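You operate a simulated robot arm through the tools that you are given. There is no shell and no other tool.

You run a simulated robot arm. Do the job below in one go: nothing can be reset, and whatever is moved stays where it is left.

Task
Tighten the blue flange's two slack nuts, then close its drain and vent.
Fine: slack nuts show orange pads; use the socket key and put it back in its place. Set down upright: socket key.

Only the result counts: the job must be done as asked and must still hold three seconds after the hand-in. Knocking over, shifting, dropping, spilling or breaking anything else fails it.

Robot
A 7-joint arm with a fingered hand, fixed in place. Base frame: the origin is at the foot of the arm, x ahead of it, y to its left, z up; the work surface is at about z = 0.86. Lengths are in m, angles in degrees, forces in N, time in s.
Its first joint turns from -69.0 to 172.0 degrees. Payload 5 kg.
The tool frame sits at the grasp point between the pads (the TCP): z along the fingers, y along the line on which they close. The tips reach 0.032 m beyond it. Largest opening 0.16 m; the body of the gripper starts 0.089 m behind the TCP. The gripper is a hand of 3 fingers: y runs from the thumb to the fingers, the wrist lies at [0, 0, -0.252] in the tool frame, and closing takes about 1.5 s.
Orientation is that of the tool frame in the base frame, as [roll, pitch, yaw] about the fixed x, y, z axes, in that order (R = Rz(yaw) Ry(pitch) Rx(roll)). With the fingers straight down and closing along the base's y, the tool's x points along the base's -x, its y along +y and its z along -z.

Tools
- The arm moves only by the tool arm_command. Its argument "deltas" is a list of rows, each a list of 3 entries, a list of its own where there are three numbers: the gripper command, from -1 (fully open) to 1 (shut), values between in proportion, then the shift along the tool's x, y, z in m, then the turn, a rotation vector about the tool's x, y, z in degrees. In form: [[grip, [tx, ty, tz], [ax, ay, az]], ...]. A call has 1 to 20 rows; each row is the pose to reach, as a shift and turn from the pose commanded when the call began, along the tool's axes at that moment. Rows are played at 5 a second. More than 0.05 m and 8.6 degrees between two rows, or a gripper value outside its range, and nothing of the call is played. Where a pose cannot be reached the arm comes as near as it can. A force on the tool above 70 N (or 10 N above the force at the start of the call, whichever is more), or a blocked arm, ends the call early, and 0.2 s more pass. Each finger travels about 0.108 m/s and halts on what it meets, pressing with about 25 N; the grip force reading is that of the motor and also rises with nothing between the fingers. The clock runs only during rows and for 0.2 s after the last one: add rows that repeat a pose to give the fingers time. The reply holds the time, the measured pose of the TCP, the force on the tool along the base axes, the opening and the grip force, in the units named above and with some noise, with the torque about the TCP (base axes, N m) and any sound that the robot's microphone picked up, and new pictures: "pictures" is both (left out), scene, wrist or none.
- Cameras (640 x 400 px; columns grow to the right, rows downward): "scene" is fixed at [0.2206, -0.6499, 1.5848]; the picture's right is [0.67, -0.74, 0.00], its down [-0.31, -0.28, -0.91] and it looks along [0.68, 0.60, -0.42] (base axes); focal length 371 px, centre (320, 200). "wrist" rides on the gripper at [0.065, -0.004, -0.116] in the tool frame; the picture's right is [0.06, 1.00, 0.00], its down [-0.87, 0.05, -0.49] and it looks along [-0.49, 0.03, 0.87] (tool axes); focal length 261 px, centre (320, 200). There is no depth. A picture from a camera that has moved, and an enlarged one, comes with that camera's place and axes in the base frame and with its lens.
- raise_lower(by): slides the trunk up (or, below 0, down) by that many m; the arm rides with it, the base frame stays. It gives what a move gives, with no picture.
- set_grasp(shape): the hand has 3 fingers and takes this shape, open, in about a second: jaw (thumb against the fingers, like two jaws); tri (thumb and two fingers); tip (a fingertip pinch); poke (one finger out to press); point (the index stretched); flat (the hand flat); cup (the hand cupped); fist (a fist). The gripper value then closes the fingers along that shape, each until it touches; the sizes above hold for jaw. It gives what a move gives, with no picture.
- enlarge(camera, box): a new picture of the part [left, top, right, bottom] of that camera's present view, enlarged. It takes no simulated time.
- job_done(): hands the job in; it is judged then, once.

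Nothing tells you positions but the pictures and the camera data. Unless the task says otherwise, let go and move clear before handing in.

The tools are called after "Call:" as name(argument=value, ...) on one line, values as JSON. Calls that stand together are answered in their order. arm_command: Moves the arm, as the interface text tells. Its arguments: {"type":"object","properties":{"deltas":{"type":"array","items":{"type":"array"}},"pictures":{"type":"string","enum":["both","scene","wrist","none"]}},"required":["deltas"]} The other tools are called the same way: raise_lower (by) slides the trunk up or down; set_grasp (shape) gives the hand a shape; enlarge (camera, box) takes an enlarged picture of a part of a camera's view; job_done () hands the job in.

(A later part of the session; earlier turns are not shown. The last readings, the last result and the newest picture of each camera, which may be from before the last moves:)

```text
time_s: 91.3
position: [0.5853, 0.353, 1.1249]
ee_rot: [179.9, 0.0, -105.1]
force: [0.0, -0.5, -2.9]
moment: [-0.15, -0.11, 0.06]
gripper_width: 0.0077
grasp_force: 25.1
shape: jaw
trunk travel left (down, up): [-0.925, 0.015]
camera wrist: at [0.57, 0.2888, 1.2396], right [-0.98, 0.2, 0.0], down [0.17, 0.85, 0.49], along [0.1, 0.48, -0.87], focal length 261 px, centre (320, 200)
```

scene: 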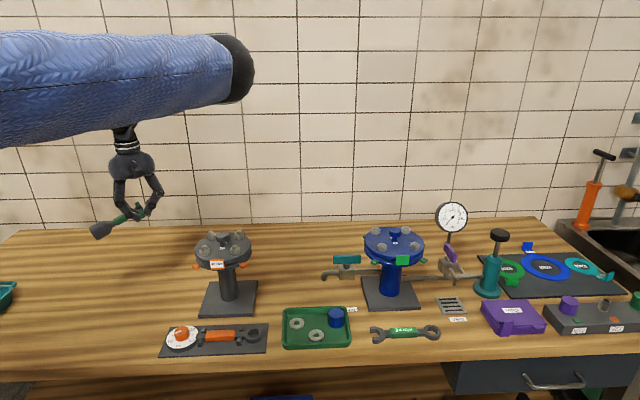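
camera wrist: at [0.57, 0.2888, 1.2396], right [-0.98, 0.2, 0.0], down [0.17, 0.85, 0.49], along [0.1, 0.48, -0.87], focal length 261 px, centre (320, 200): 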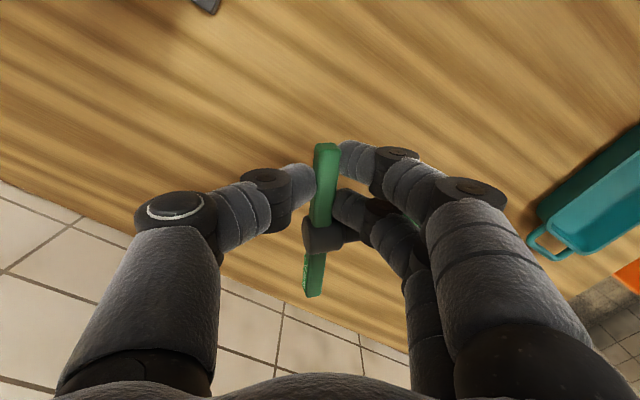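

Rotation reached (yaw 255). Now pitching the hand up about its x axis to bring the socket end downward.

Call:
arm_command(deltas=[[1, [0, 0, 0], [8, 0, 0]], [1, [0, 0, 0], [16, 0, 0]], [1, [0, 0, 0], [24, 0, 0]], [1, [0, 0, 0], [32, 0, 0]], [1, [0, 0, 0], [40, 0, 0]], [1, [0, 0, 0], [48, 0, 0]], [1, [0, 0, 0], [48, 0, 0]]])

Call:
enlarge(camera="scene", box=[70, 150, 210, 290])

```text
time_s: 93.0
position: [0.6565, 0.2775, 1.138]
ee_rot: [-136.2, 1.6, -103.4]
force: [1.2, -0.3, -2.1]
moment: [-0.16, -0.04, -0.03]
gripper_width: 0.0078
grasp_force: 24.7
shape: jaw
out of reach, approached as far as the arm can: row 4, 5, 6, 7
trunk travel left (down, up): [-0.925, 0.015]
camera wrist: at [0.5645, 0.2297, 1.2216], right [-0.71, 0.13, -0.69], down [-0.17, 0.92, 0.34], along [0.68, 0.36, -0.63], focal length 261 px, centre (320, 200)
```

scene: 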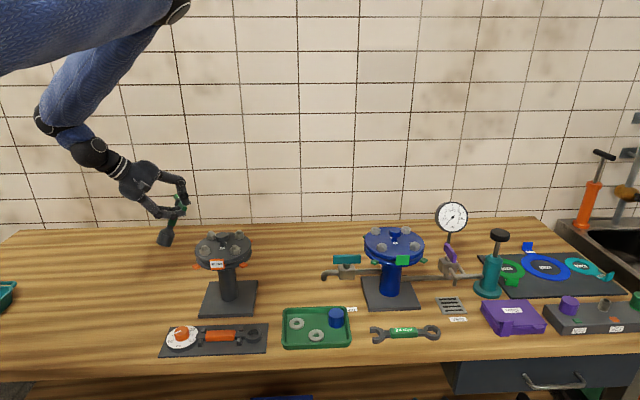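
wrist: 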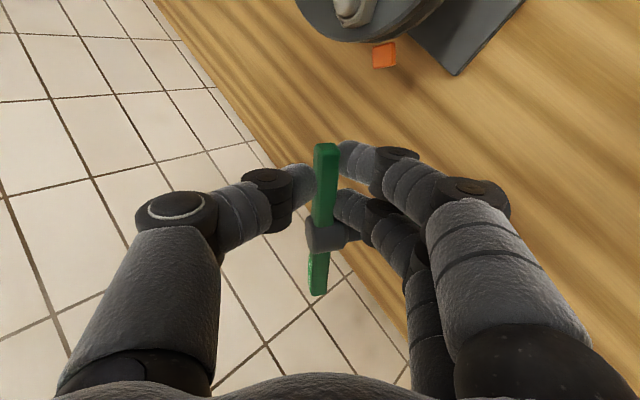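

```text
2.86 times, centred on (140, 220) of scene
camera zoom: at [0.2206, -0.6499, 1.5848], right [0.67, -0.74, 0.0], down [-0.31, -0.28, -0.91], along [0.68, 0.6, -0.42], focal length 1060 px, centre (834, 143)
```

zoom: 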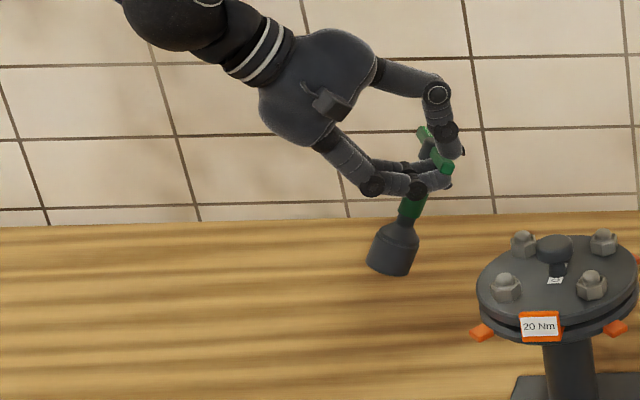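

The wrist hit a joint limit at ~45° (arm too folded). The key is ~60° up already. I'll move farther out and lower the trunk, which gives the wrist room for the rest.

Call:
arm_command(deltas=[[1, [-0.0317, -0.0267, 0.006], [0, 0, 0]], [1, [-0.0634, -0.0533, 0.012], [0, 0, 0]], [1, [-0.095, -0.08, 0.018], [0, 0, 0]], [1, [-0.1267, -0.1066, 0.024], [0, 0, 0]], [1, [-0.1267, -0.1066, 0.024], [0, 0, 0]]], pictures="scene")

Call:
raise_lower(by=-0.12)

```text
time_s: 94.2
position: [0.7779, 0.3712, 1.1979]
ee_rot: [-136.4, 2.1, -103.3]
force: [-0.9, 0.1, -3.0]
moment: [-0.14, -0.03, 0.01]
gripper_width: 0.008
grasp_force: 24.9
shape: jaw
out of reach, approached as far as the arm can: row 4, 5
trunk travel left (down, up): [-0.925, 0.015]
```

scene: 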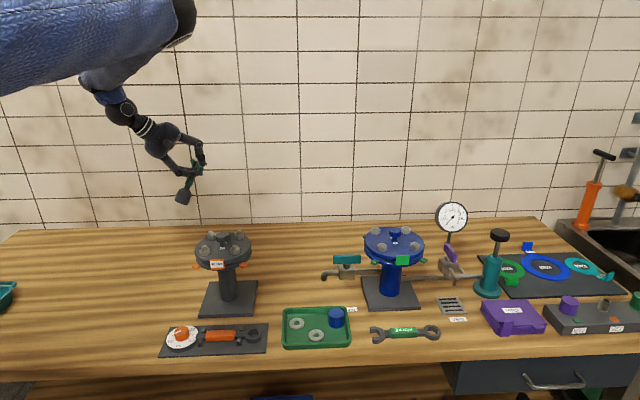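

```text
time_s: 95.7
position: [0.7781, 0.3702, 1.0801]
ee_rot: [-136.5, 1.9, -103.2]
force: [-0.6, -0.1, -2.7]
moment: [-0.12, 0.0, -0.03]
gripper_width: 0.0079
grasp_force: 25.1
shape: jaw
trunk travel left (down, up): [-0.805, 0.135]
```

Call:
arm_command(deltas=[[1, [-0.001, -0.0277, -0.0289], [0, 0, 0]], [1, [-0.002, -0.0553, -0.0577], [0, 0, 0]], [1, [-0.0034, -0.083, -0.0866], [0, 0, 0]], [1, [-0.0034, -0.083, -0.0866], [0, 0, 0]]], pictures="none")

Call:
raise_lower(by=-0.12)

```text
time_s: 96.7
position: [0.7808, 0.3711, 1.1998]
ee_rot: [-136.5, 1.9, -103.2]
force: [1.5, 0.9, -3.5]
moment: [-0.13, -0.02, -0.01]
gripper_width: 0.0078
grasp_force: 24.6
shape: jaw
trunk travel left (down, up): [-0.805, 0.135]
```

```text
time_s: 98.2
position: [0.7783, 0.3698, 1.0804]
ee_rot: [-136.4, 1.9, -103.2]
force: [0.5, 0.5, -4.1]
moment: [-0.13, -0.05, -0.01]
gripper_width: 0.008
grasp_force: 25.2
shape: jaw
trunk travel left (down, up): [-0.685, 0.255]
```

Call:
arm_command(deltas=[[1, [-0.0007, -0.0207, -0.0217], [0, 0, 0]], [1, [-0.0015, -0.0415, -0.0433], [0, 0, 0]], [1, [-0.0015, -0.0415, -0.0433], [6, 0, 0]], [1, [-0.0015, -0.0415, -0.0433], [12, 0, 0]], [1, [-0.0015, -0.0415, -0.0433], [18, 0, 0]], [1, [-0.0015, -0.0415, -0.0433], [24, 0, 0]], [1, [-0.0015, -0.0415, -0.0433], [30, 0, 0]], [1, [-0.0015, -0.0415, -0.0433], [30, 0, 0]]])

Call:
enlarge(camera="scene", box=[100, 130, 240, 270])

```text
time_s: 100.0
position: [0.8338, 0.3019, 1.1675]
ee_rot: [-109.7, 3.0, -100.4]
force: [-0.3, 0.8, -2.8]
moment: [-0.12, 0.04, -0.01]
gripper_width: 0.0078
grasp_force: 25.0
shape: jaw
out of reach, approached as far as the arm can: row 3, 4, 5, 6, 7, 8
trunk travel left (down, up): [-0.685, 0.255]
camera wrist: at [0.7154, 0.2542, 1.2067], right [-0.33, 0.05, -0.94], down [-0.32, 0.93, 0.16], along [0.89, 0.35, -0.3], focal length 261 px, centre (320, 200)
```

scene: 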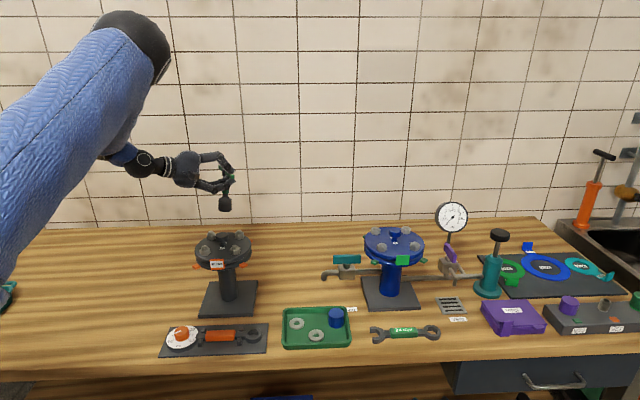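
wrist: 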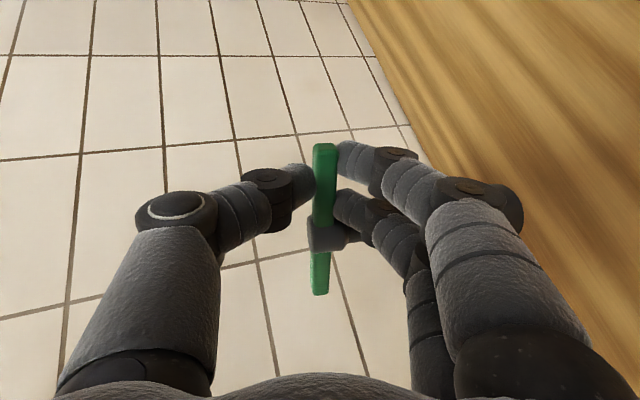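

```text
2.86 times, centred on (170, 200) of scene
camera zoom: at [0.2206, -0.6499, 1.5848], right [0.67, -0.74, 0.0], down [-0.31, -0.28, -0.91], along [0.68, 0.6, -0.42], focal length 1060 px, centre (749, 200)
```

zoom: 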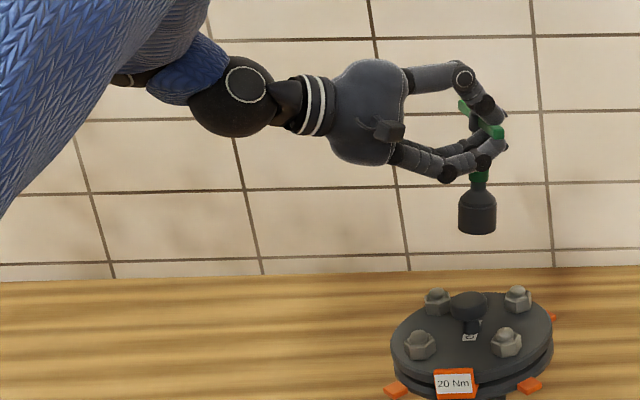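

The hand is nearly level now and the key is within ~6° of vertical, socket down. The spot below (≈(0.85,0.34)) is free bench, so I'll lower the trunk to bring the key down close to the bench.

Call:
raise_lower(by=-0.13)

Call:
arm_command(deltas=[[1, [0, 0, 0], [2, 0, 0]], [1, [0, 0, 0], [4, 0, 0]], [1, [0, 0, 0], [4, 0, 0]]])

Call:
enlarge(camera="scene", box=[140, 160, 280, 290])

```text
time_s: 101.5
position: [0.8336, 0.3002, 1.0376]
ee_rot: [-109.8, 3.1, -100.2]
force: [-0.3, 0.0, -2.6]
moment: [-0.12, 0.04, 0.03]
gripper_width: 0.0078
grasp_force: 25.0
shape: jaw
trunk travel left (down, up): [-0.555, 0.385]
```

```text
time_s: 102.3
position: [0.8461, 0.2881, 1.0431]
ee_rot: [-106.2, 3.1, -99.6]
force: [-0.5, -0.6, -2.0]
moment: [-0.12, 0.07, 0.01]
gripper_width: 0.0079
grasp_force: 25.0
shape: jaw
out of reach, approached as far as the arm can: row 1, 2, 3
trunk travel left (down, up): [-0.555, 0.385]
camera wrist: at [0.7258, 0.2416, 1.0758], right [-0.28, 0.04, -0.96], down [-0.33, 0.93, 0.13], along [0.9, 0.36, -0.25], focal length 261 px, centre (320, 200)
```

scene: 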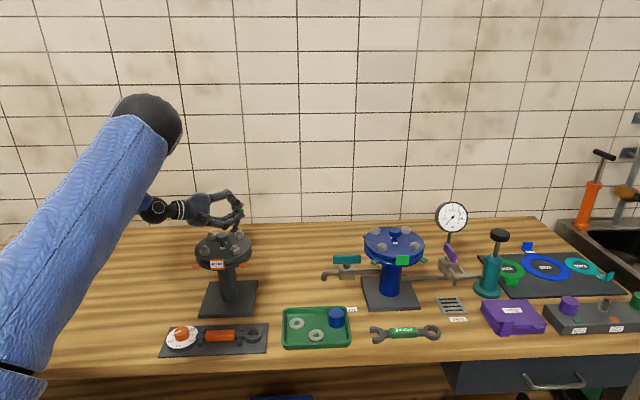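
wrist: 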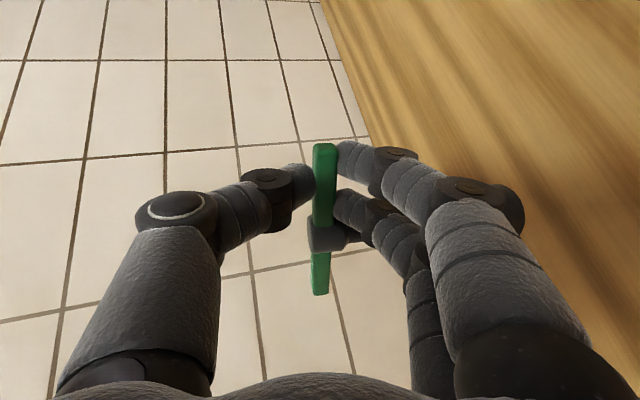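

```text
3.08 times, centred on (210, 225) of scene
camera zoom: at [0.2206, -0.6499, 1.5848], right [0.67, -0.74, 0.0], down [-0.31, -0.28, -0.91], along [0.68, 0.6, -0.42], focal length 1141 px, centre (658, 123)
```

zoom: 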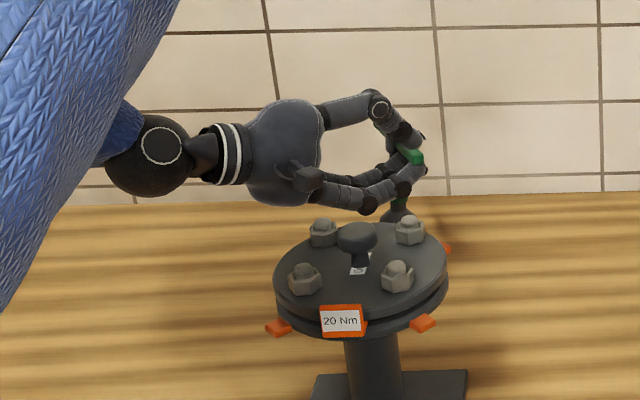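

Key bottom should be ~4 cm above the bench. Lowering further with the trunk, then fine steps.

Call:
raise_lower(by=-0.03)

Call:
raise_lower(by=-0.006)

Call:
raise_lower(by=-0.003)

```text
time_s: 103.1
position: [0.8461, 0.2881, 1.0138]
ee_rot: [-106.3, 3.1, -99.7]
force: [0.0, 0.2, -2.3]
moment: [-0.09, 0.05, -0.03]
gripper_width: 0.0081
grasp_force: 24.7
shape: jaw
trunk travel left (down, up): [-0.525, 0.415]
```

```text
time_s: 103.6
position: [0.8466, 0.2892, 1.0068]
ee_rot: [-106.3, 3.1, -99.8]
force: [0.7, 0.0, -3.2]
moment: [-0.11, 0.06, 0.03]
gripper_width: 0.0081
grasp_force: 25.7
shape: jaw
trunk travel left (down, up): [-0.519, 0.421]
```

```text
time_s: 104.2
position: [0.8459, 0.2889, 1.0048]
ee_rot: [-106.4, 3.2, -99.7]
force: [-0.9, -0.3, 1.0]
moment: [-0.15, 0.0, -0.02]
gripper_width: 0.008
grasp_force: 25.1
shape: jaw
trunk travel left (down, up): [-0.516, 0.424]
```

Contact made. One more 2 mm, then open partially and look.

Call:
raise_lower(by=-0.002)

Call:
arm_command(deltas=[[0.9, [0, 0, 0], [0, 0, 0]], [0.8, [0, 0, 0], [0, 0, 0]], [0.7, [0, 0, 0], [0, 0, 0]], [0.6, [0, 0, 0], [0, 0, 0]], [0.5, [0, 0, 0], [0, 0, 0]], [0.4, [0, 0, 0], [0, 0, 0]], [0.4, [0, 0, 0], [0, 0, 0]]])

Call:
enlarge(camera="scene", box=[140, 160, 280, 290])

Call:
enlarge(camera="wrist", box=[230, 80, 430, 320])

```text
time_s: 104.7
position: [0.8458, 0.2882, 1.0038]
ee_rot: [-106.2, 3.1, -99.7]
force: [-1.1, -1.9, 5.8]
moment: [-0.14, -0.19, -0.09]
gripper_width: 0.0077
grasp_force: 25.0
shape: jaw
trunk travel left (down, up): [-0.514, 0.426]
```

```text
time_s: 106.3
position: [0.8453, 0.2891, 1.0024]
ee_rot: [-106.3, 3.1, -99.7]
force: [0.6, 0.1, 0.5]
moment: [-0.02, 0.01, -0.01]
gripper_width: 0.0477
grasp_force: 0.2
shape: jaw
trunk travel left (down, up): [-0.514, 0.426]
camera wrist: at [0.7256, 0.2415, 1.0349], right [-0.28, 0.04, -0.96], down [-0.33, 0.93, 0.13], along [0.9, 0.36, -0.25], focal length 261 px, centre (320, 200)
```

scene: 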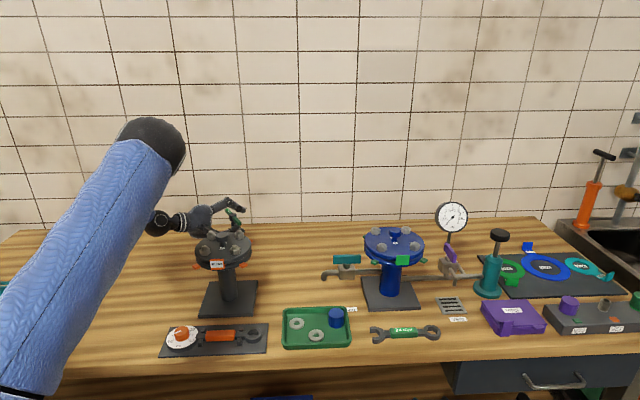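
wrist: 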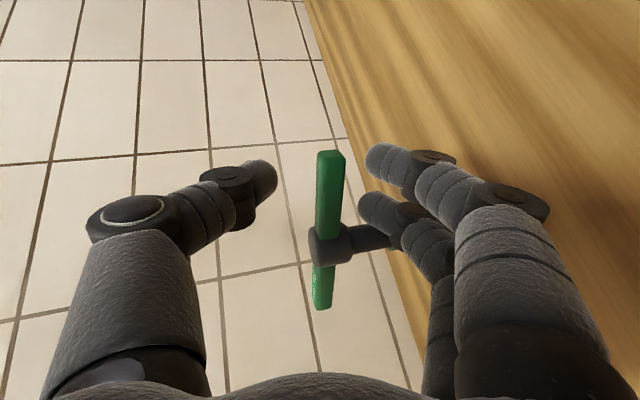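

```text
3.08 times, centred on (210, 225) of scene
camera zoom: at [0.2206, -0.6499, 1.5848], right [0.67, -0.74, 0.0], down [-0.31, -0.28, -0.91], along [0.68, 0.6, -0.42], focal length 1141 px, centre (658, 123)
```

zoom: 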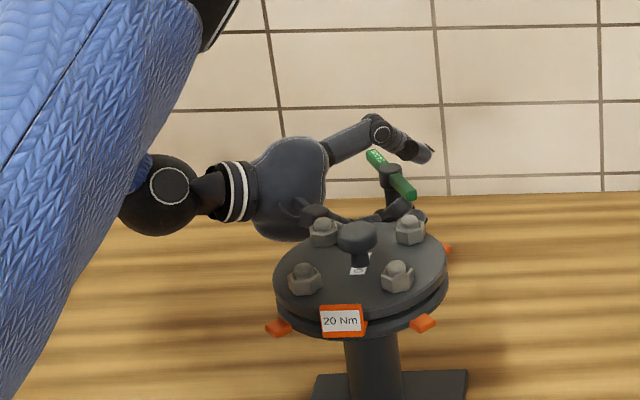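

```text
1.67 times, centred on (330, 200) of wrist
camera zoom: at [0.7256, 0.2415, 1.0349], right [-0.28, 0.04, -0.96], down [-0.33, 0.93, 0.13], along [0.9, 0.36, -0.25], focal length 434 px, centre (303, 200)
```

zoom: 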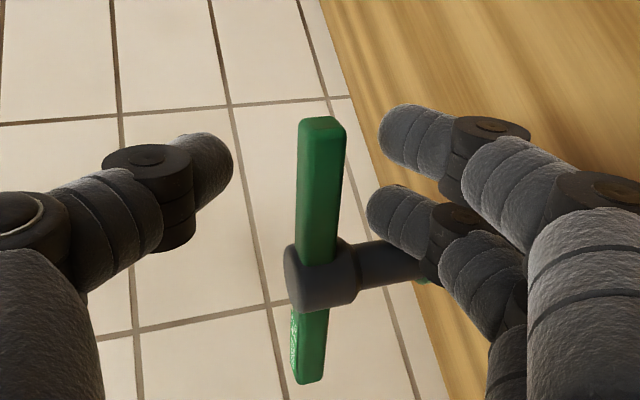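

The key is free and standing. Backing the hand straight off along its axis.

Call:
arm_command(deltas=[[0.4, [0, 0, -0.015], [0, 0, 0]], [0.4, [0, 0, -0.03], [0, 0, 0]], [0.4, [0, 0, -0.05], [0, 0, 0]], [0.4, [0, 0, -0.07], [0, 0, 0]], [0.4, [0, 0, -0.09], [0, 0, 0]], [0.4, [0, 0, -0.11], [0, 0, 0]]])

Call:
enlarge(camera="scene", box=[140, 160, 280, 290])

```text
time_s: 107.9
position: [0.7636, 0.2554, 0.9752]
ee_rot: [-114.3, 3.0, -100.3]
force: [0.4, -0.1, -1.0]
moment: [-0.02, 0.02, 0.03]
gripper_width: 0.0478
grasp_force: 0.1
shape: jaw
out of reach, approached as far as the arm can: row 1, 2, 3, 4, 5, 6
trunk travel left (down, up): [-0.514, 0.426]
stopped in row 6: the arm was blocked; the commanded pose is now the measured one
camera wrist: at [0.6485, 0.2089, 1.0238], right [-0.41, 0.06, -0.91], down [-0.31, 0.93, 0.2], along [0.86, 0.36, -0.36], focal length 261 px, centre (320, 200)
```

scene: 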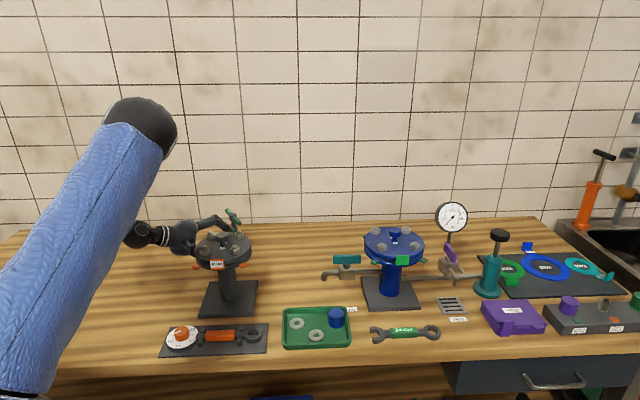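
wrist: 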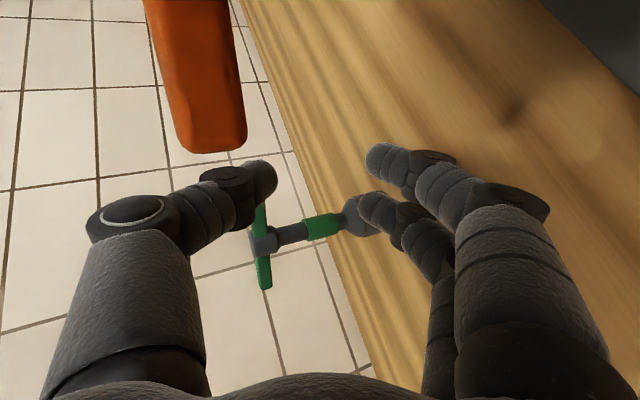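

```text
3.08 times, centred on (210, 225) of scene
camera zoom: at [0.2206, -0.6499, 1.5848], right [0.67, -0.74, 0.0], down [-0.31, -0.28, -0.91], along [0.68, 0.6, -0.42], focal length 1141 px, centre (658, 123)
```

zoom: 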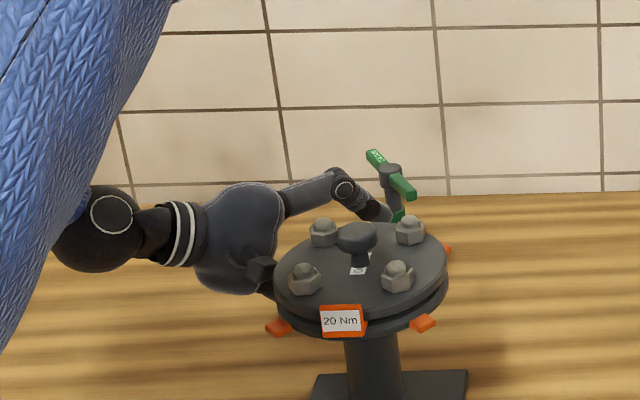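

The arm was blocked close to the grey flange (its orange pad fills the wrist view) because the pose hit the joint limit and drifted. The key still stands. I'll move away from the flange (+y), then up while tilting the hand back down.

Call:
arm_command(deltas=[[0.4, [-0.008, 0.001, -0.001], [0, 0, 0]], [0.4, [-0.016, 0.002, -0.002], [-2, 0, 0]], [0.4, [-0.02, -0.008, -0.007], [-5, 0, 0]], [0.4, [-0.021, -0.025, -0.014], [-9, 0, 0]], [0.4, [-0.022, -0.043, -0.023], [-13, 0, 0]]])

Call:
enlarge(camera="scene", box=[140, 160, 280, 290])

```text
time_s: 109.1
position: [0.7615, 0.2784, 1.025]
ee_rot: [-127.2, 2.9, -100.2]
force: [0.2, -0.4, 0.2]
moment: [0.04, -0.01, 0.04]
gripper_width: 0.0478
grasp_force: 0.1
shape: jaw
trunk travel left (down, up): [-0.514, 0.426]
camera wrist: at [0.6607, 0.2264, 1.096], right [-0.6, 0.09, -0.8], down [-0.27, 0.92, 0.3], along [0.76, 0.39, -0.53], focal length 261 px, centre (320, 200)
```

scene: 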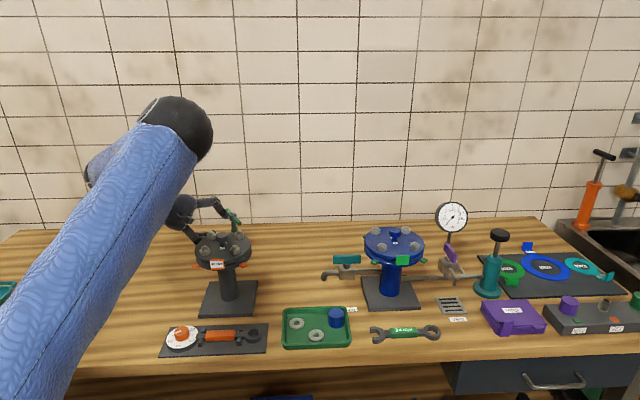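
wrist: 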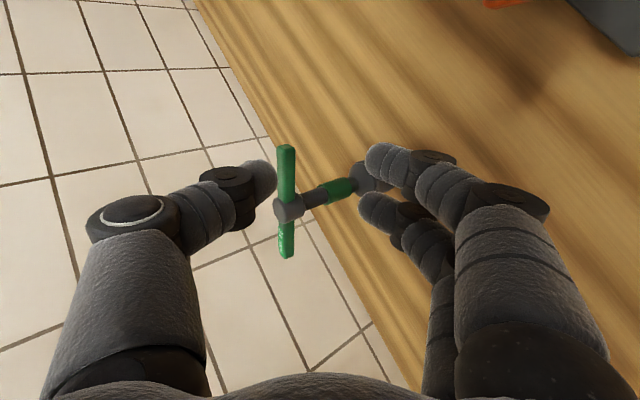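

```text
3.08 times, centred on (210, 225) of scene
camera zoom: at [0.2206, -0.6499, 1.5848], right [0.67, -0.74, 0.0], down [-0.31, -0.28, -0.91], along [0.68, 0.6, -0.42], focal length 1141 px, centre (658, 123)
```

zoom: 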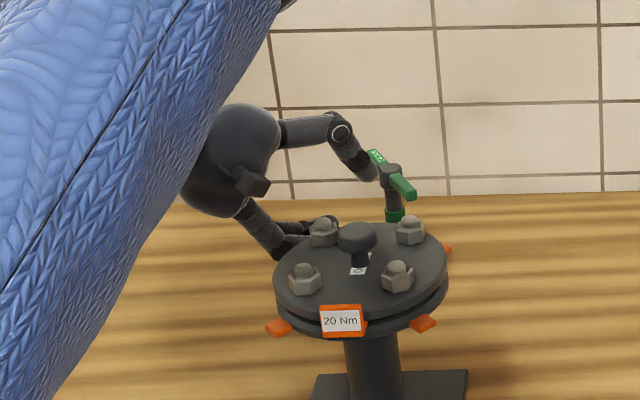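

Clear of the flange, key still standing. Retreating back and up, and turning the hand back to point down.

Call:
arm_command(deltas=[[0.4, [0.0025, -0.004, -0.028], [0, 0, 0]], [0.4, [0.005, -0.008, -0.056], [0, 0, 0]], [0.4, [0.004, -0.032, -0.074], [-5, 0, 0]], [0.4, [0.002, -0.056, -0.092], [-12, 0, 0]], [0.4, [0.001, -0.08, -0.11], [-19, 0, 0]], [0.4, [0, -0.104, -0.128], [-26, 0, 0]], [0.4, [-0.002, -0.127, -0.146], [-33, 0, 0]], [0.4, [-0.002, -0.127, -0.146], [-40, 0, 0]], [0.4, [-0.002, -0.127, -0.146], [-47, 0, 0]], [0.4, [-0.002, -0.127, -0.146], [-52.8, 0, 0]], [0.4, [-0.002, -0.127, -0.146], [-52.8, 0, 0]]])

```text
time_s: 111.5
position: [0.7204, 0.2774, 1.2162]
ee_rot: [-179.9, 2.9, -100.2]
force: [-0.4, 0.5, 0.6]
moment: [0.01, 0.0, 0.01]
gripper_width: 0.0479
grasp_force: 0.0
shape: jaw
trunk travel left (down, up): [-0.514, 0.426]
camera wrist: at [0.7119, 0.2072, 1.3284], right [-0.99, 0.12, 0.0], down [0.1, 0.84, 0.54], along [0.06, 0.53, -0.84], focal length 261 px, centre (320, 200)
```

scene: 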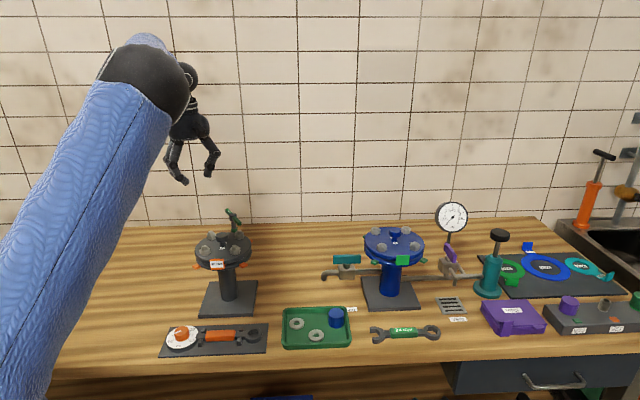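
wrist: 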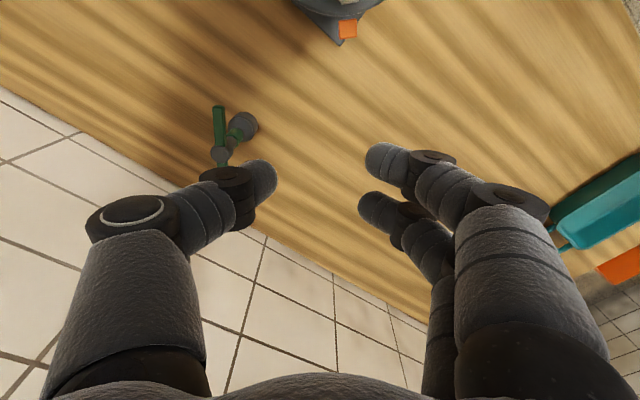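

Hand is clear and vertical; the key stands upright behind the grey flange, which is undisturbed. Raising the trunk again and positioning above the key for a proper grip.

Call:
raise_lower(by=0.3)

Call:
arm_command(deltas=[[-1, [0, 0, 0.04], [0, 2.9, 0]], [-1, [-0.02, 0.0, 0.08], [0, 2.9, 4]], [-1, [-0.04, 0.0, 0.12], [0, 2.9, 10]], [-1, [-0.04, -0.03, 0.16], [0, 2.9, 17]], [-1, [-0.04, -0.06, 0.18], [0, 2.9, 17]], [-1, [-0.04, -0.09, 0.2], [0, 2.9, 17]], [-1, [-0.04, -0.09, 0.2], [0, 2.9, 17]]])

```text
time_s: 114.5
position: [0.7211, 0.278, 1.5159]
ee_rot: [180.0, 2.9, -100.1]
force: [0.1, 0.2, 0.3]
moment: [-0.01, -0.01, 0.0]
gripper_width: 0.0477
grasp_force: 0.0
shape: jaw
trunk travel left (down, up): [-0.814, 0.126]
```

```text
time_s: 116.1
position: [0.8171, 0.3099, 1.3195]
ee_rot: [179.6, 0.0, -117.2]
force: [-1.1, -0.9, -0.1]
moment: [0.01, -0.02, 0.02]
gripper_width: 0.1598
grasp_force: 0.2
shape: jaw
trunk travel left (down, up): [-0.814, 0.126]
camera wrist: at [0.7925, 0.2505, 1.4346], right [-0.92, 0.4, 0.01], down [0.35, 0.8, 0.49], along [0.19, 0.45, -0.87], focal length 261 px, centre (320, 200)
```

scene: 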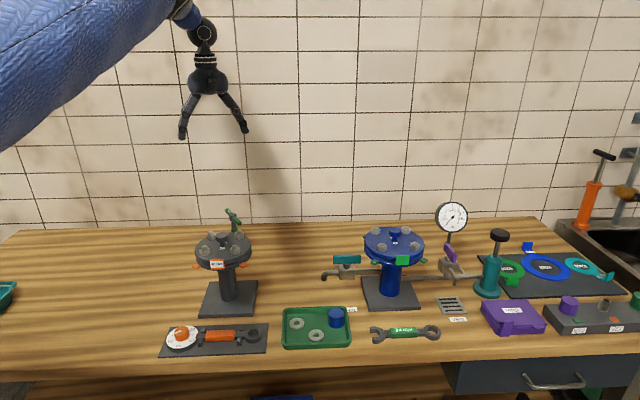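
wrist: 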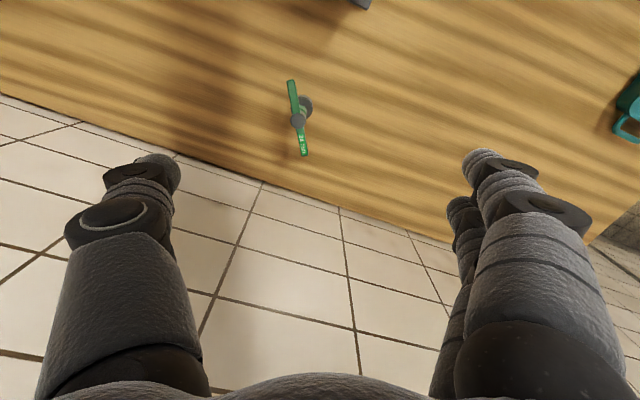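

Call:
enlarge(camera="wrist", box=[240, 60, 360, 170])

Call:
enlarge(camera="scene", box=[180, 195, 290, 290])

```text
3.64 times, centred on (300, 115) of wrist
camera zoom: at [0.7925, 0.2505, 1.4346], right [-0.92, 0.4, 0.01], down [0.35, 0.8, 0.49], along [0.19, 0.45, -0.87], focal length 948 px, centre (393, 509)
```

zoom: 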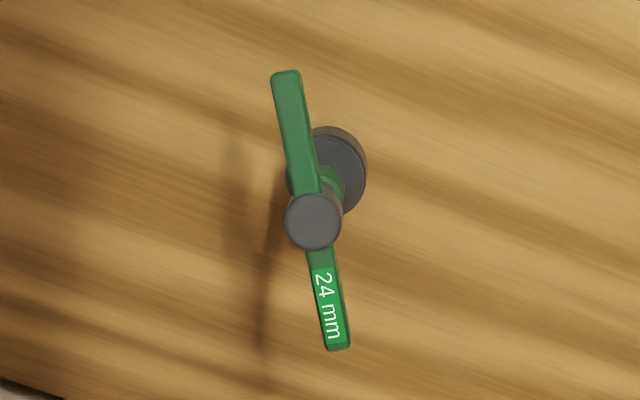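

```text
4.21 times, centred on (235, 242) of scene
camera zoom: at [0.2206, -0.6499, 1.5848], right [0.67, -0.74, 0.0], down [-0.31, -0.28, -0.91], along [0.68, 0.6, -0.42], focal length 1561 px, centre (678, 21)
```

zoom: 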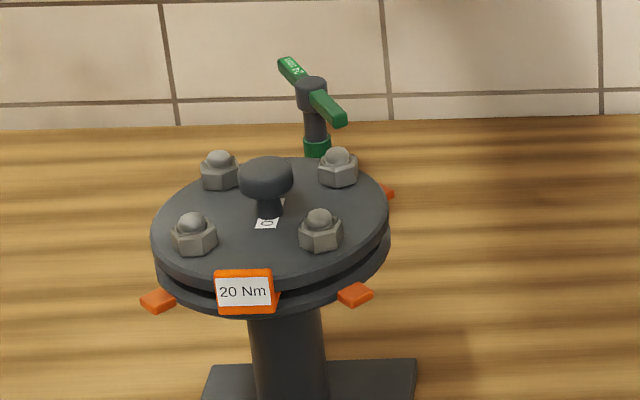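

Key stands upright at ≈(0.864,0.324), bar along az 255°. Aligning and descending partway.

Call:
arm_command(deltas=[[-1, [-0.017, -0.018, 0.02], [0.4, 0, -6]], [-1, [-0.0339, -0.0354, 0.04], [0.4, 0, -12.7]], [-1, [-0.0339, -0.0354, 0.08], [0.4, 0, -12.7]], [-1, [-0.0339, -0.0354, 0.12], [0.4, 0, -12.7]], [-1, [-0.0339, -0.0354, 0.16], [0.4, 0, -12.7]], [-1, [-0.0339, -0.0354, 0.2], [0.4, 0, -12.7]], [-1, [-0.0339, -0.0354, 0.22], [0.4, 0, -12.7]], [-1, [-0.0339, -0.0354, 0.22], [0.4, 0, -12.7]]], pictures="wrist")

Call:
enlarge(camera="wrist", box=[240, 40, 400, 220])

```text
time_s: 117.9
position: [0.8622, 0.3277, 1.0996]
ee_rot: [-180.0, -0.1, -104.5]
force: [-0.3, -0.3, 0.0]
moment: [0.01, 0.03, -0.01]
gripper_width: 0.1598
grasp_force: 0.0
shape: jaw
out of reach, approached as far as the arm can: row 2
trunk travel left (down, up): [-0.814, 0.126]
camera wrist: at [0.85, 0.2636, 1.2138], right [-0.98, 0.19, 0.0], down [0.17, 0.86, 0.49], along [0.09, 0.48, -0.87], focal length 261 px, centre (320, 200)
```

wrist: 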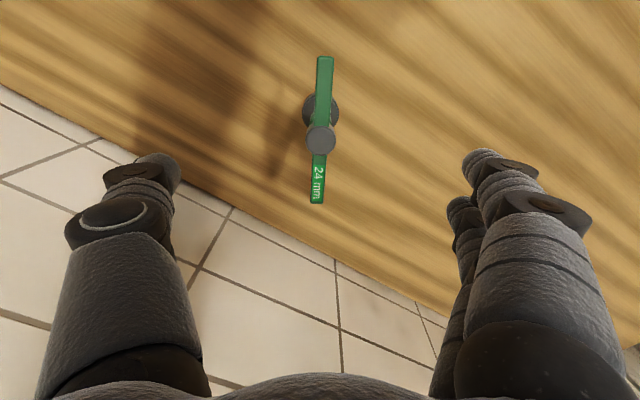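

```text
2.22 times, centred on (320, 130) of wrist
camera zoom: at [0.85, 0.2636, 1.2138], right [-0.98, 0.19, 0.0], down [0.17, 0.86, 0.49], along [0.09, 0.48, -0.87], focal length 579 px, centre (320, 356)
```

zoom: 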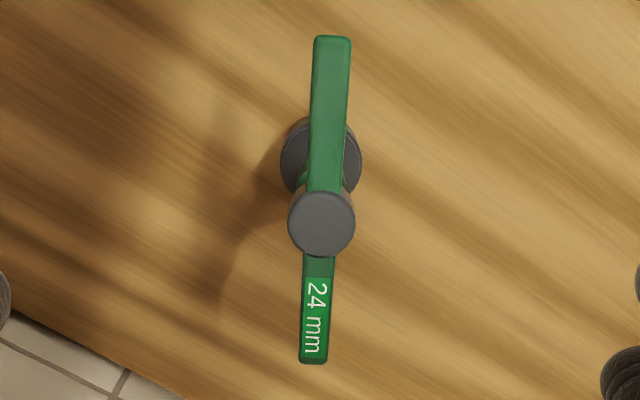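

Call:
arm_command(deltas=[[-1, [0.004, 0, 0.03], [0, 0, 0]], [-1, [0.004, 0, 0.06], [0, 0, 0]], [-1, [0.004, 0, 0.082], [0, 0, 0]], [-0.5, [0.004, 0, 0.082], [0, 0, 0]], [0.0, [0.004, 0, 0.082], [0, 0, 0]], [0.3, [0.004, 0, 0.082], [0, 0, 0]], [0.5, [0.004, 0, 0.082], [0, 0, 0]], [0.65, [0.004, 0, 0.082], [0, 0, 0]], [0.8, [0.004, 0, 0.082], [0, 0, 0]], [0.9, [0.004, 0, 0.082], [0, 0, 0]], [1, [0.004, 0, 0.082], [0, 0, 0]], [1, [0.004, 0, 0.082], [0, 0, 0]], [1, [0.004, 0, 0.082], [0, 0, 0]]], pictures="wrist")

Call:
enlarge(camera="wrist", box=[230, 60, 430, 310])

Call:
enlarge(camera="scene", box=[180, 165, 290, 270])

```text
time_s: 120.7
position: [0.8635, 0.3219, 1.0151]
ee_rot: [-179.9, 0.0, -104.5]
force: [-1.0, -0.4, -0.8]
moment: [0.05, 0.03, -0.05]
gripper_width: 0.0145
grasp_force: 25.0
shape: jaw
trunk travel left (down, up): [-0.814, 0.126]
camera wrist: at [0.8507, 0.2581, 1.1318], right [-0.98, 0.19, 0.0], down [0.17, 0.86, 0.49], along [0.09, 0.48, -0.87], focal length 261 px, centre (320, 200)
```

wrist: 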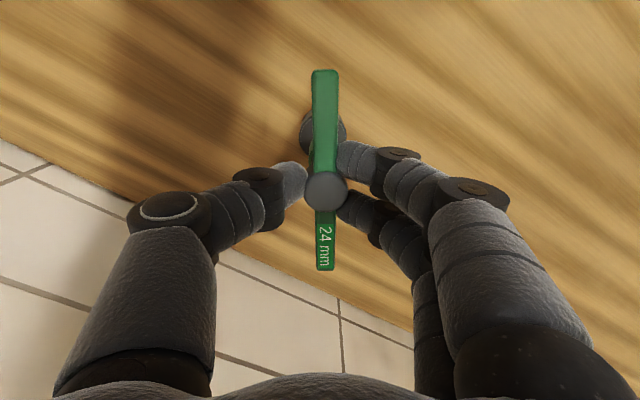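

```text
1.60 times, centred on (330, 185) of wrist
camera zoom: at [0.8507, 0.2581, 1.1318], right [-0.98, 0.19, 0.0], down [0.17, 0.86, 0.49], along [0.09, 0.48, -0.87], focal length 417 px, centre (304, 224)
```

zoom: 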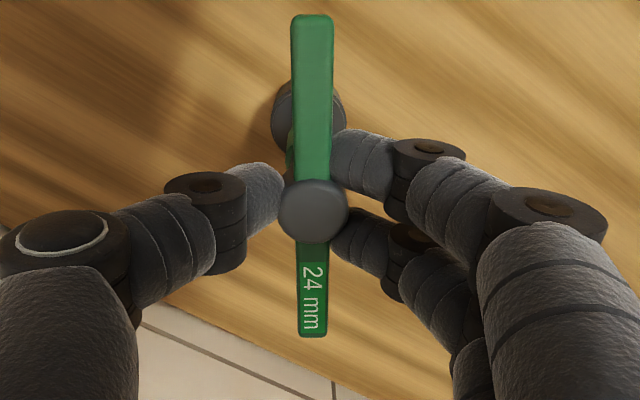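

```text
3.81 times, centred on (235, 218) of scene
camera zoom: at [0.2206, -0.6499, 1.5848], right [0.67, -0.74, 0.0], down [-0.31, -0.28, -0.91], along [0.68, 0.6, -0.42], focal length 1413 px, centre (644, 133)
```

zoom: 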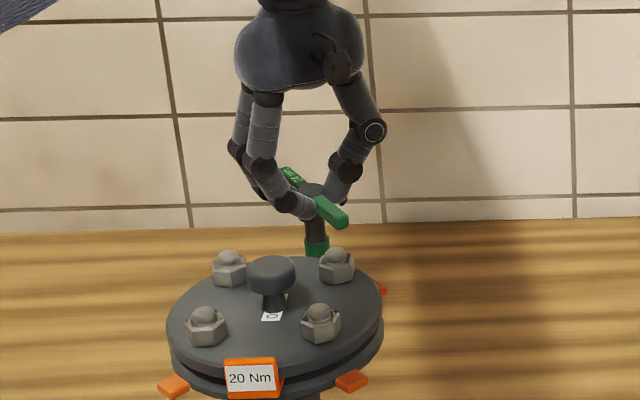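

Excellent grip (same as the first good one). Lifting 4.5 cm and carrying to the original spot, turning the bar back to 135°.

Call:
arm_command(deltas=[[1, [0, 0, -0.015], [0, 0, 0]], [1, [0, 0, -0.03], [0, 0, 0]], [1, [0, 0, -0.045], [0, 0, 0]], [1, [0, 0.005, -0.045], [0, 0, 8]], [1, [-0.002, 0.015, -0.045], [0, 0, 16]], [1, [-0.003, 0.025, -0.045], [0, 0, 24]], [1, [-0.004, 0.035, -0.045], [0, 0, 32]], [1, [-0.005, 0.045, -0.045], [0, 0, 40]], [1, [-0.006, 0.055, -0.045], [0, 0, 48]], [1, [-0.007, 0.065, -0.045], [0, 0, 56]], [1, [-0.008, 0.075, -0.045], [0, 0, 64]], [1, [-0.01, 0.085, -0.045], [0, 0, 72]], [1, [-0.011, 0.095, -0.045], [0, 0, 80]], [1, [-0.012, 0.105, -0.045], [0, 0, 88]], [1, [-0.013, 0.115, -0.045], [0, 0, 96]], [1, [-0.0141, 0.1234, -0.045], [0, 0, 104]], [1, [-0.0141, 0.1234, -0.045], [0, 0, 112]], [1, [-0.0141, 0.1234, -0.045], [0, 0, 120.5]], [1, [-0.0141, 0.1234, -0.045], [0, 0, 120.5]]])

Call:
enlarge(camera="scene", box=[150, 150, 260, 260])

```text
time_s: 124.7
position: [0.7463, 0.366, 1.0604]
ee_rot: [-180.0, 0.0, 135.0]
force: [0.0, -0.2, -4.2]
moment: [0.01, 0.03, 0.01]
gripper_width: 0.0148
grasp_force: 24.9
shape: jaw
trunk travel left (down, up): [-0.814, 0.126]
camera wrist: at [0.698, 0.4099, 1.1764], right [0.66, 0.75, 0.0], down [0.65, -0.58, 0.49], along [0.37, -0.33, -0.87], focal length 261 px, centre (320, 200)
```

scene: 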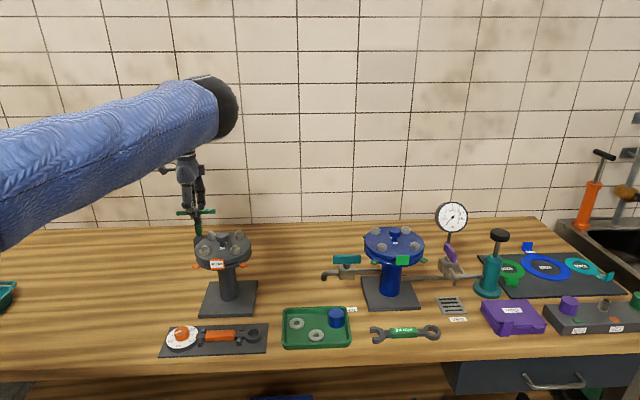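
wrist: 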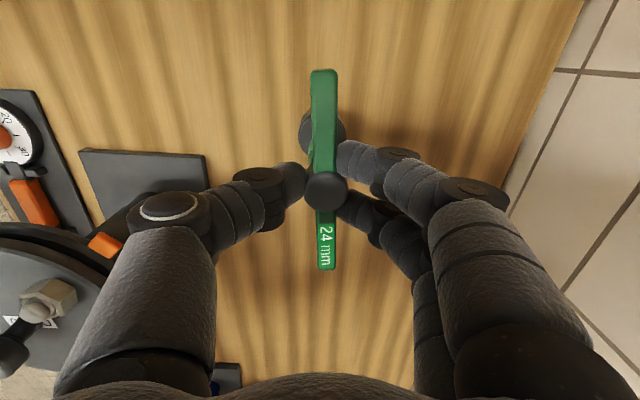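

```text
3.64 times, centred on (205, 205) of scene
camera zoom: at [0.2206, -0.6499, 1.5848], right [0.67, -0.74, 0.0], down [-0.31, -0.28, -0.91], along [0.68, 0.6, -0.42], focal length 1348 px, centre (738, 182)
```

zoom: 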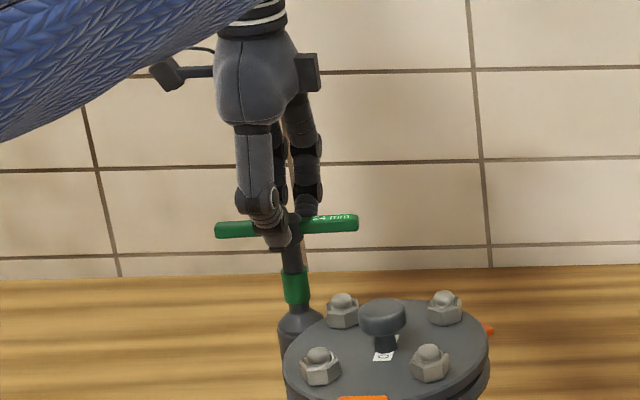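

Over the original spot, key vertical. Lowering to the bench.

Call:
arm_command(deltas=[[1, [0, 0, 0.02], [0, 0, 0]], [1, [0, 0, 0.035], [0, 0, 0]], [1, [0, 0, 0.042], [0, 0, 0]], [1, [0, 0, 0.046], [0, 0, 0]], [1, [0, 0, 0.046], [0, 0, 0]]], pictures="none")

Call:
enlarge(camera="scene", box=[160, 200, 270, 280])

```text
time_s: 125.9
position: [0.7474, 0.3675, 1.0154]
ee_rot: [179.9, 0.0, 134.9]
force: [-1.6, 0.5, 7.6]
moment: [0.0, -0.01, -0.01]
gripper_width: 0.0148
grasp_force: 24.9
shape: jaw
trunk travel left (down, up): [-0.814, 0.126]
```

```text
5.00 times, centred on (215, 240) of scene
camera zoom: at [0.2206, -0.6499, 1.5848], right [0.67, -0.74, 0.0], down [-0.31, -0.28, -0.91], along [0.68, 0.6, -0.42], focal length 1854 px, centre (845, 0)
```

zoom: 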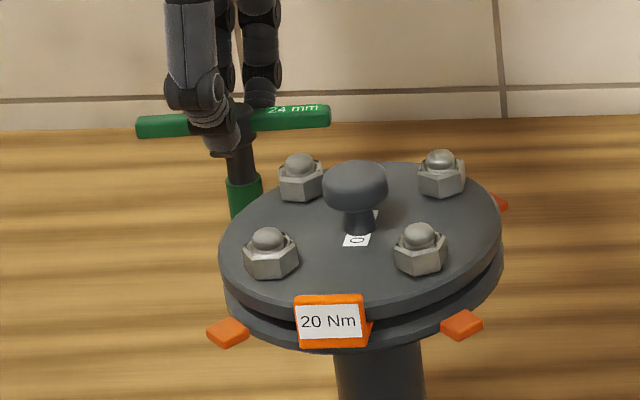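

It matches the original view within a couple of mm, and the grey flange is unmoved. Releasing and rising straight up.

Call:
arm_command(deltas=[[0.9, [0, 0, 0], [0, 0, 0]], [0.8, [0, 0, 0], [0, 0, 0]], [0.6, [0, 0, 0], [0, 0, 0]], [0.3, [0, 0, 0], [0, 0, 0]], [0, [0, 0, 0], [0, 0, 0]], [-0.5, [0, 0, 0], [0, 0, 0]], [-1, [0, 0, 0], [0, 0, 0]], [-1, [0, 0, 0], [0, 0, 0]], [-1, [0, 0, -0.03], [0, 0, 0]], [-1, [0, 0, -0.07], [0, 0, 0]], [-1, [0, 0, -0.12], [0, 0, 0]], [-1, [0, 0, -0.17], [0, 0, 0]], [-1, [0, 0, -0.22], [0, 0, 0]], [-1, [0, 0, -0.27], [0, 0, 0]], [-1, [0, 0, -0.3], [0, 0, 0]]])

Call:
enlarge(camera="scene", box=[160, 200, 270, 280])

Call:
enlarge(camera="scene", box=[310, 190, 480, 320])

```text
time_s: 129.1
position: [0.748, 0.3667, 1.3133]
ee_rot: [-180.0, 0.0, 135.0]
force: [-1.0, 0.2, 0.0]
moment: [0.0, -0.03, 0.03]
gripper_width: 0.1601
grasp_force: 0.1
shape: jaw
trunk travel left (down, up): [-0.814, 0.126]
camera wrist: at [0.6998, 0.4109, 1.4286], right [0.66, 0.75, 0.0], down [0.65, -0.58, 0.49], along [0.37, -0.33, -0.87], focal length 261 px, centre (320, 200)
```

scene: 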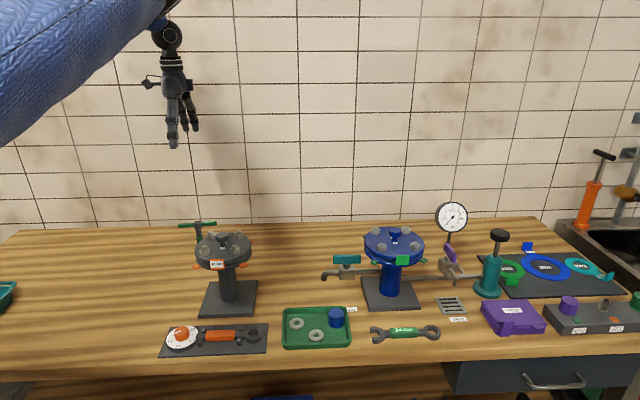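
wrist: 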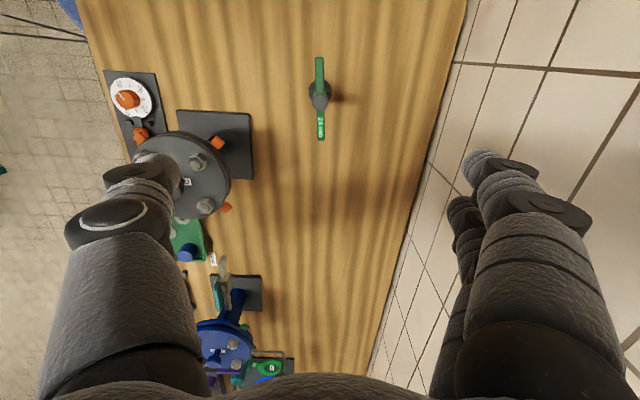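

```text
5.00 times, centred on (215, 240) of scene
camera zoom: at [0.2206, -0.6499, 1.5848], right [0.67, -0.74, 0.0], down [-0.31, -0.28, -0.91], along [0.68, 0.6, -0.42], focal length 1854 px, centre (845, 0)
```

zoom: 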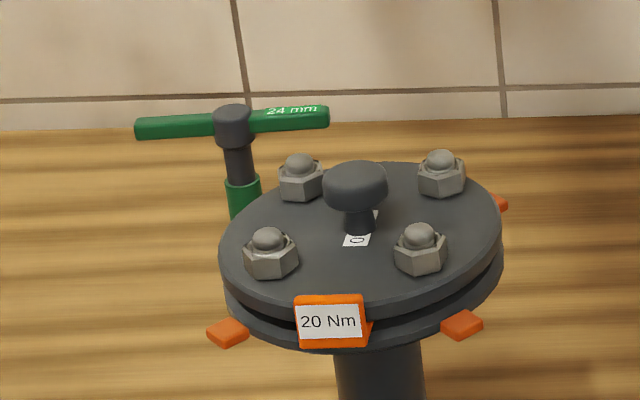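

```text
3.08 times, centred on (395, 255) of scene
camera zoom: at [0.2206, -0.6499, 1.5848], right [0.67, -0.74, 0.0], down [-0.31, -0.28, -0.91], along [0.68, 0.6, -0.42], focal length 1141 px, centre (89, 31)
```

zoom: 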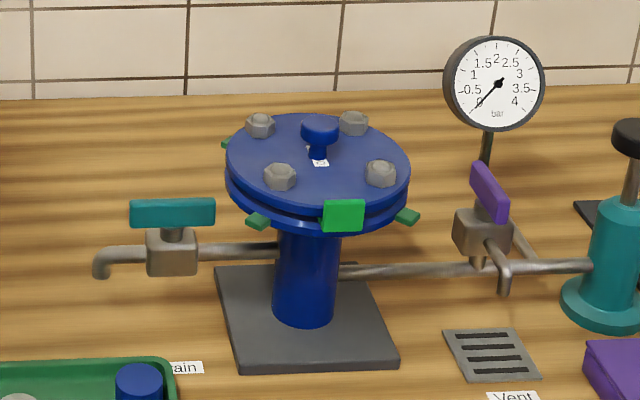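

The socket key is back upright in its place and all blue pads are green. Now the drain valve (teal handle, ≈(0.92,-0.12,1.0)). Moving above it.

Call:
arm_command(deltas=[[-1, [-0.0389, -0.0186, 0], [0, 0, 0]], [-1, [-0.0778, -0.0372, 0], [0, 0, 0]], [-1, [-0.1167, -0.0559, 0], [0, 0, 0]], [-1, [-0.1556, -0.0745, 0], [0, 0, 0]], [-1, [-0.1945, -0.0931, 0], [0, 0, 0]], [-1, [-0.2333, -0.1117, 0], [0, 0, 0]], [-1, [-0.2722, -0.1303, 0], [0, 0, 0]], [-1, [-0.3111, -0.1489, 0], [0, 0, 0]], [-1, [-0.35, -0.1676, 0], [0, 0, 0]], [-1, [-0.3889, -0.1862, 0], [0, 0, 0]], [-1, [-0.4278, -0.2048, 0], [0, 0, 0]], [-1, [-0.4667, -0.2234, 0], [0, 0, 0]], [-1, [-0.4667, -0.2234, 0.04], [0, 0, 0]], [-1, [-0.4667, -0.2234, 0.08], [0, 0, 0]], [-1, [-0.4667, -0.2234, 0.11], [0, 0, 0]], [-1, [-0.4667, -0.2234, 0.11], [0, 0, 0]]])

Call:
enlarge(camera="wrist", box=[230, 40, 420, 200])

```text
time_s: 132.5
position: [0.9216, -0.1216, 1.2046]
ee_rot: [180.0, 0.0, 135.0]
force: [-0.3, -0.7, 0.1]
moment: [-0.02, -0.02, -0.03]
gripper_width: 0.1601
grasp_force: 0.0
shape: jaw
trunk travel left (down, up): [-0.814, 0.126]
camera wrist: at [0.871, -0.0775, 1.3208], right [0.66, 0.75, 0.0], down [0.65, -0.58, 0.49], along [0.37, -0.33, -0.87], focal length 261 px, centre (320, 200)
```

scene: 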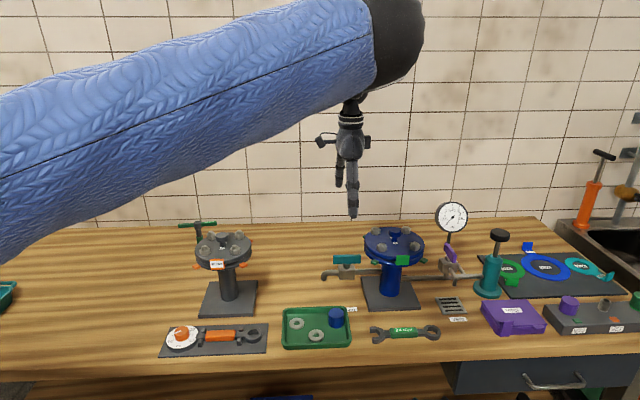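
wrist: 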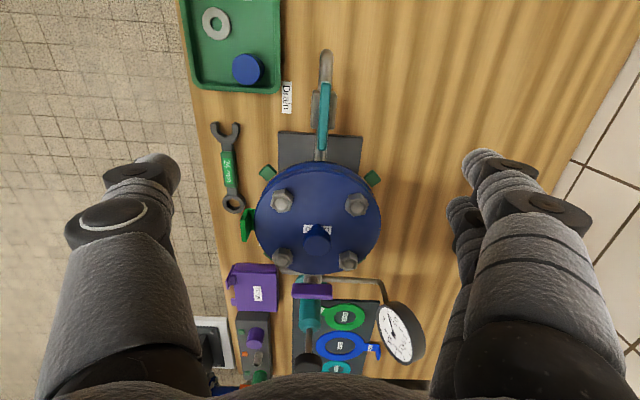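

```text
2.50 times, centred on (325, 120) of wrist
camera zoom: at [0.871, -0.0775, 1.3208], right [0.66, 0.75, 0.0], down [0.65, -0.58, 0.49], along [0.37, -0.33, -0.87], focal length 652 px, centre (308, 400)
```

zoom: 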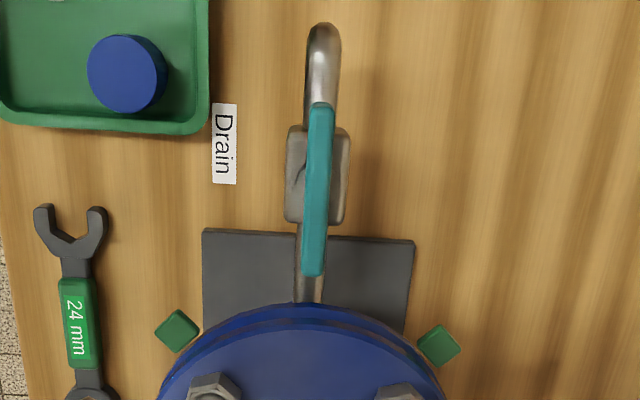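

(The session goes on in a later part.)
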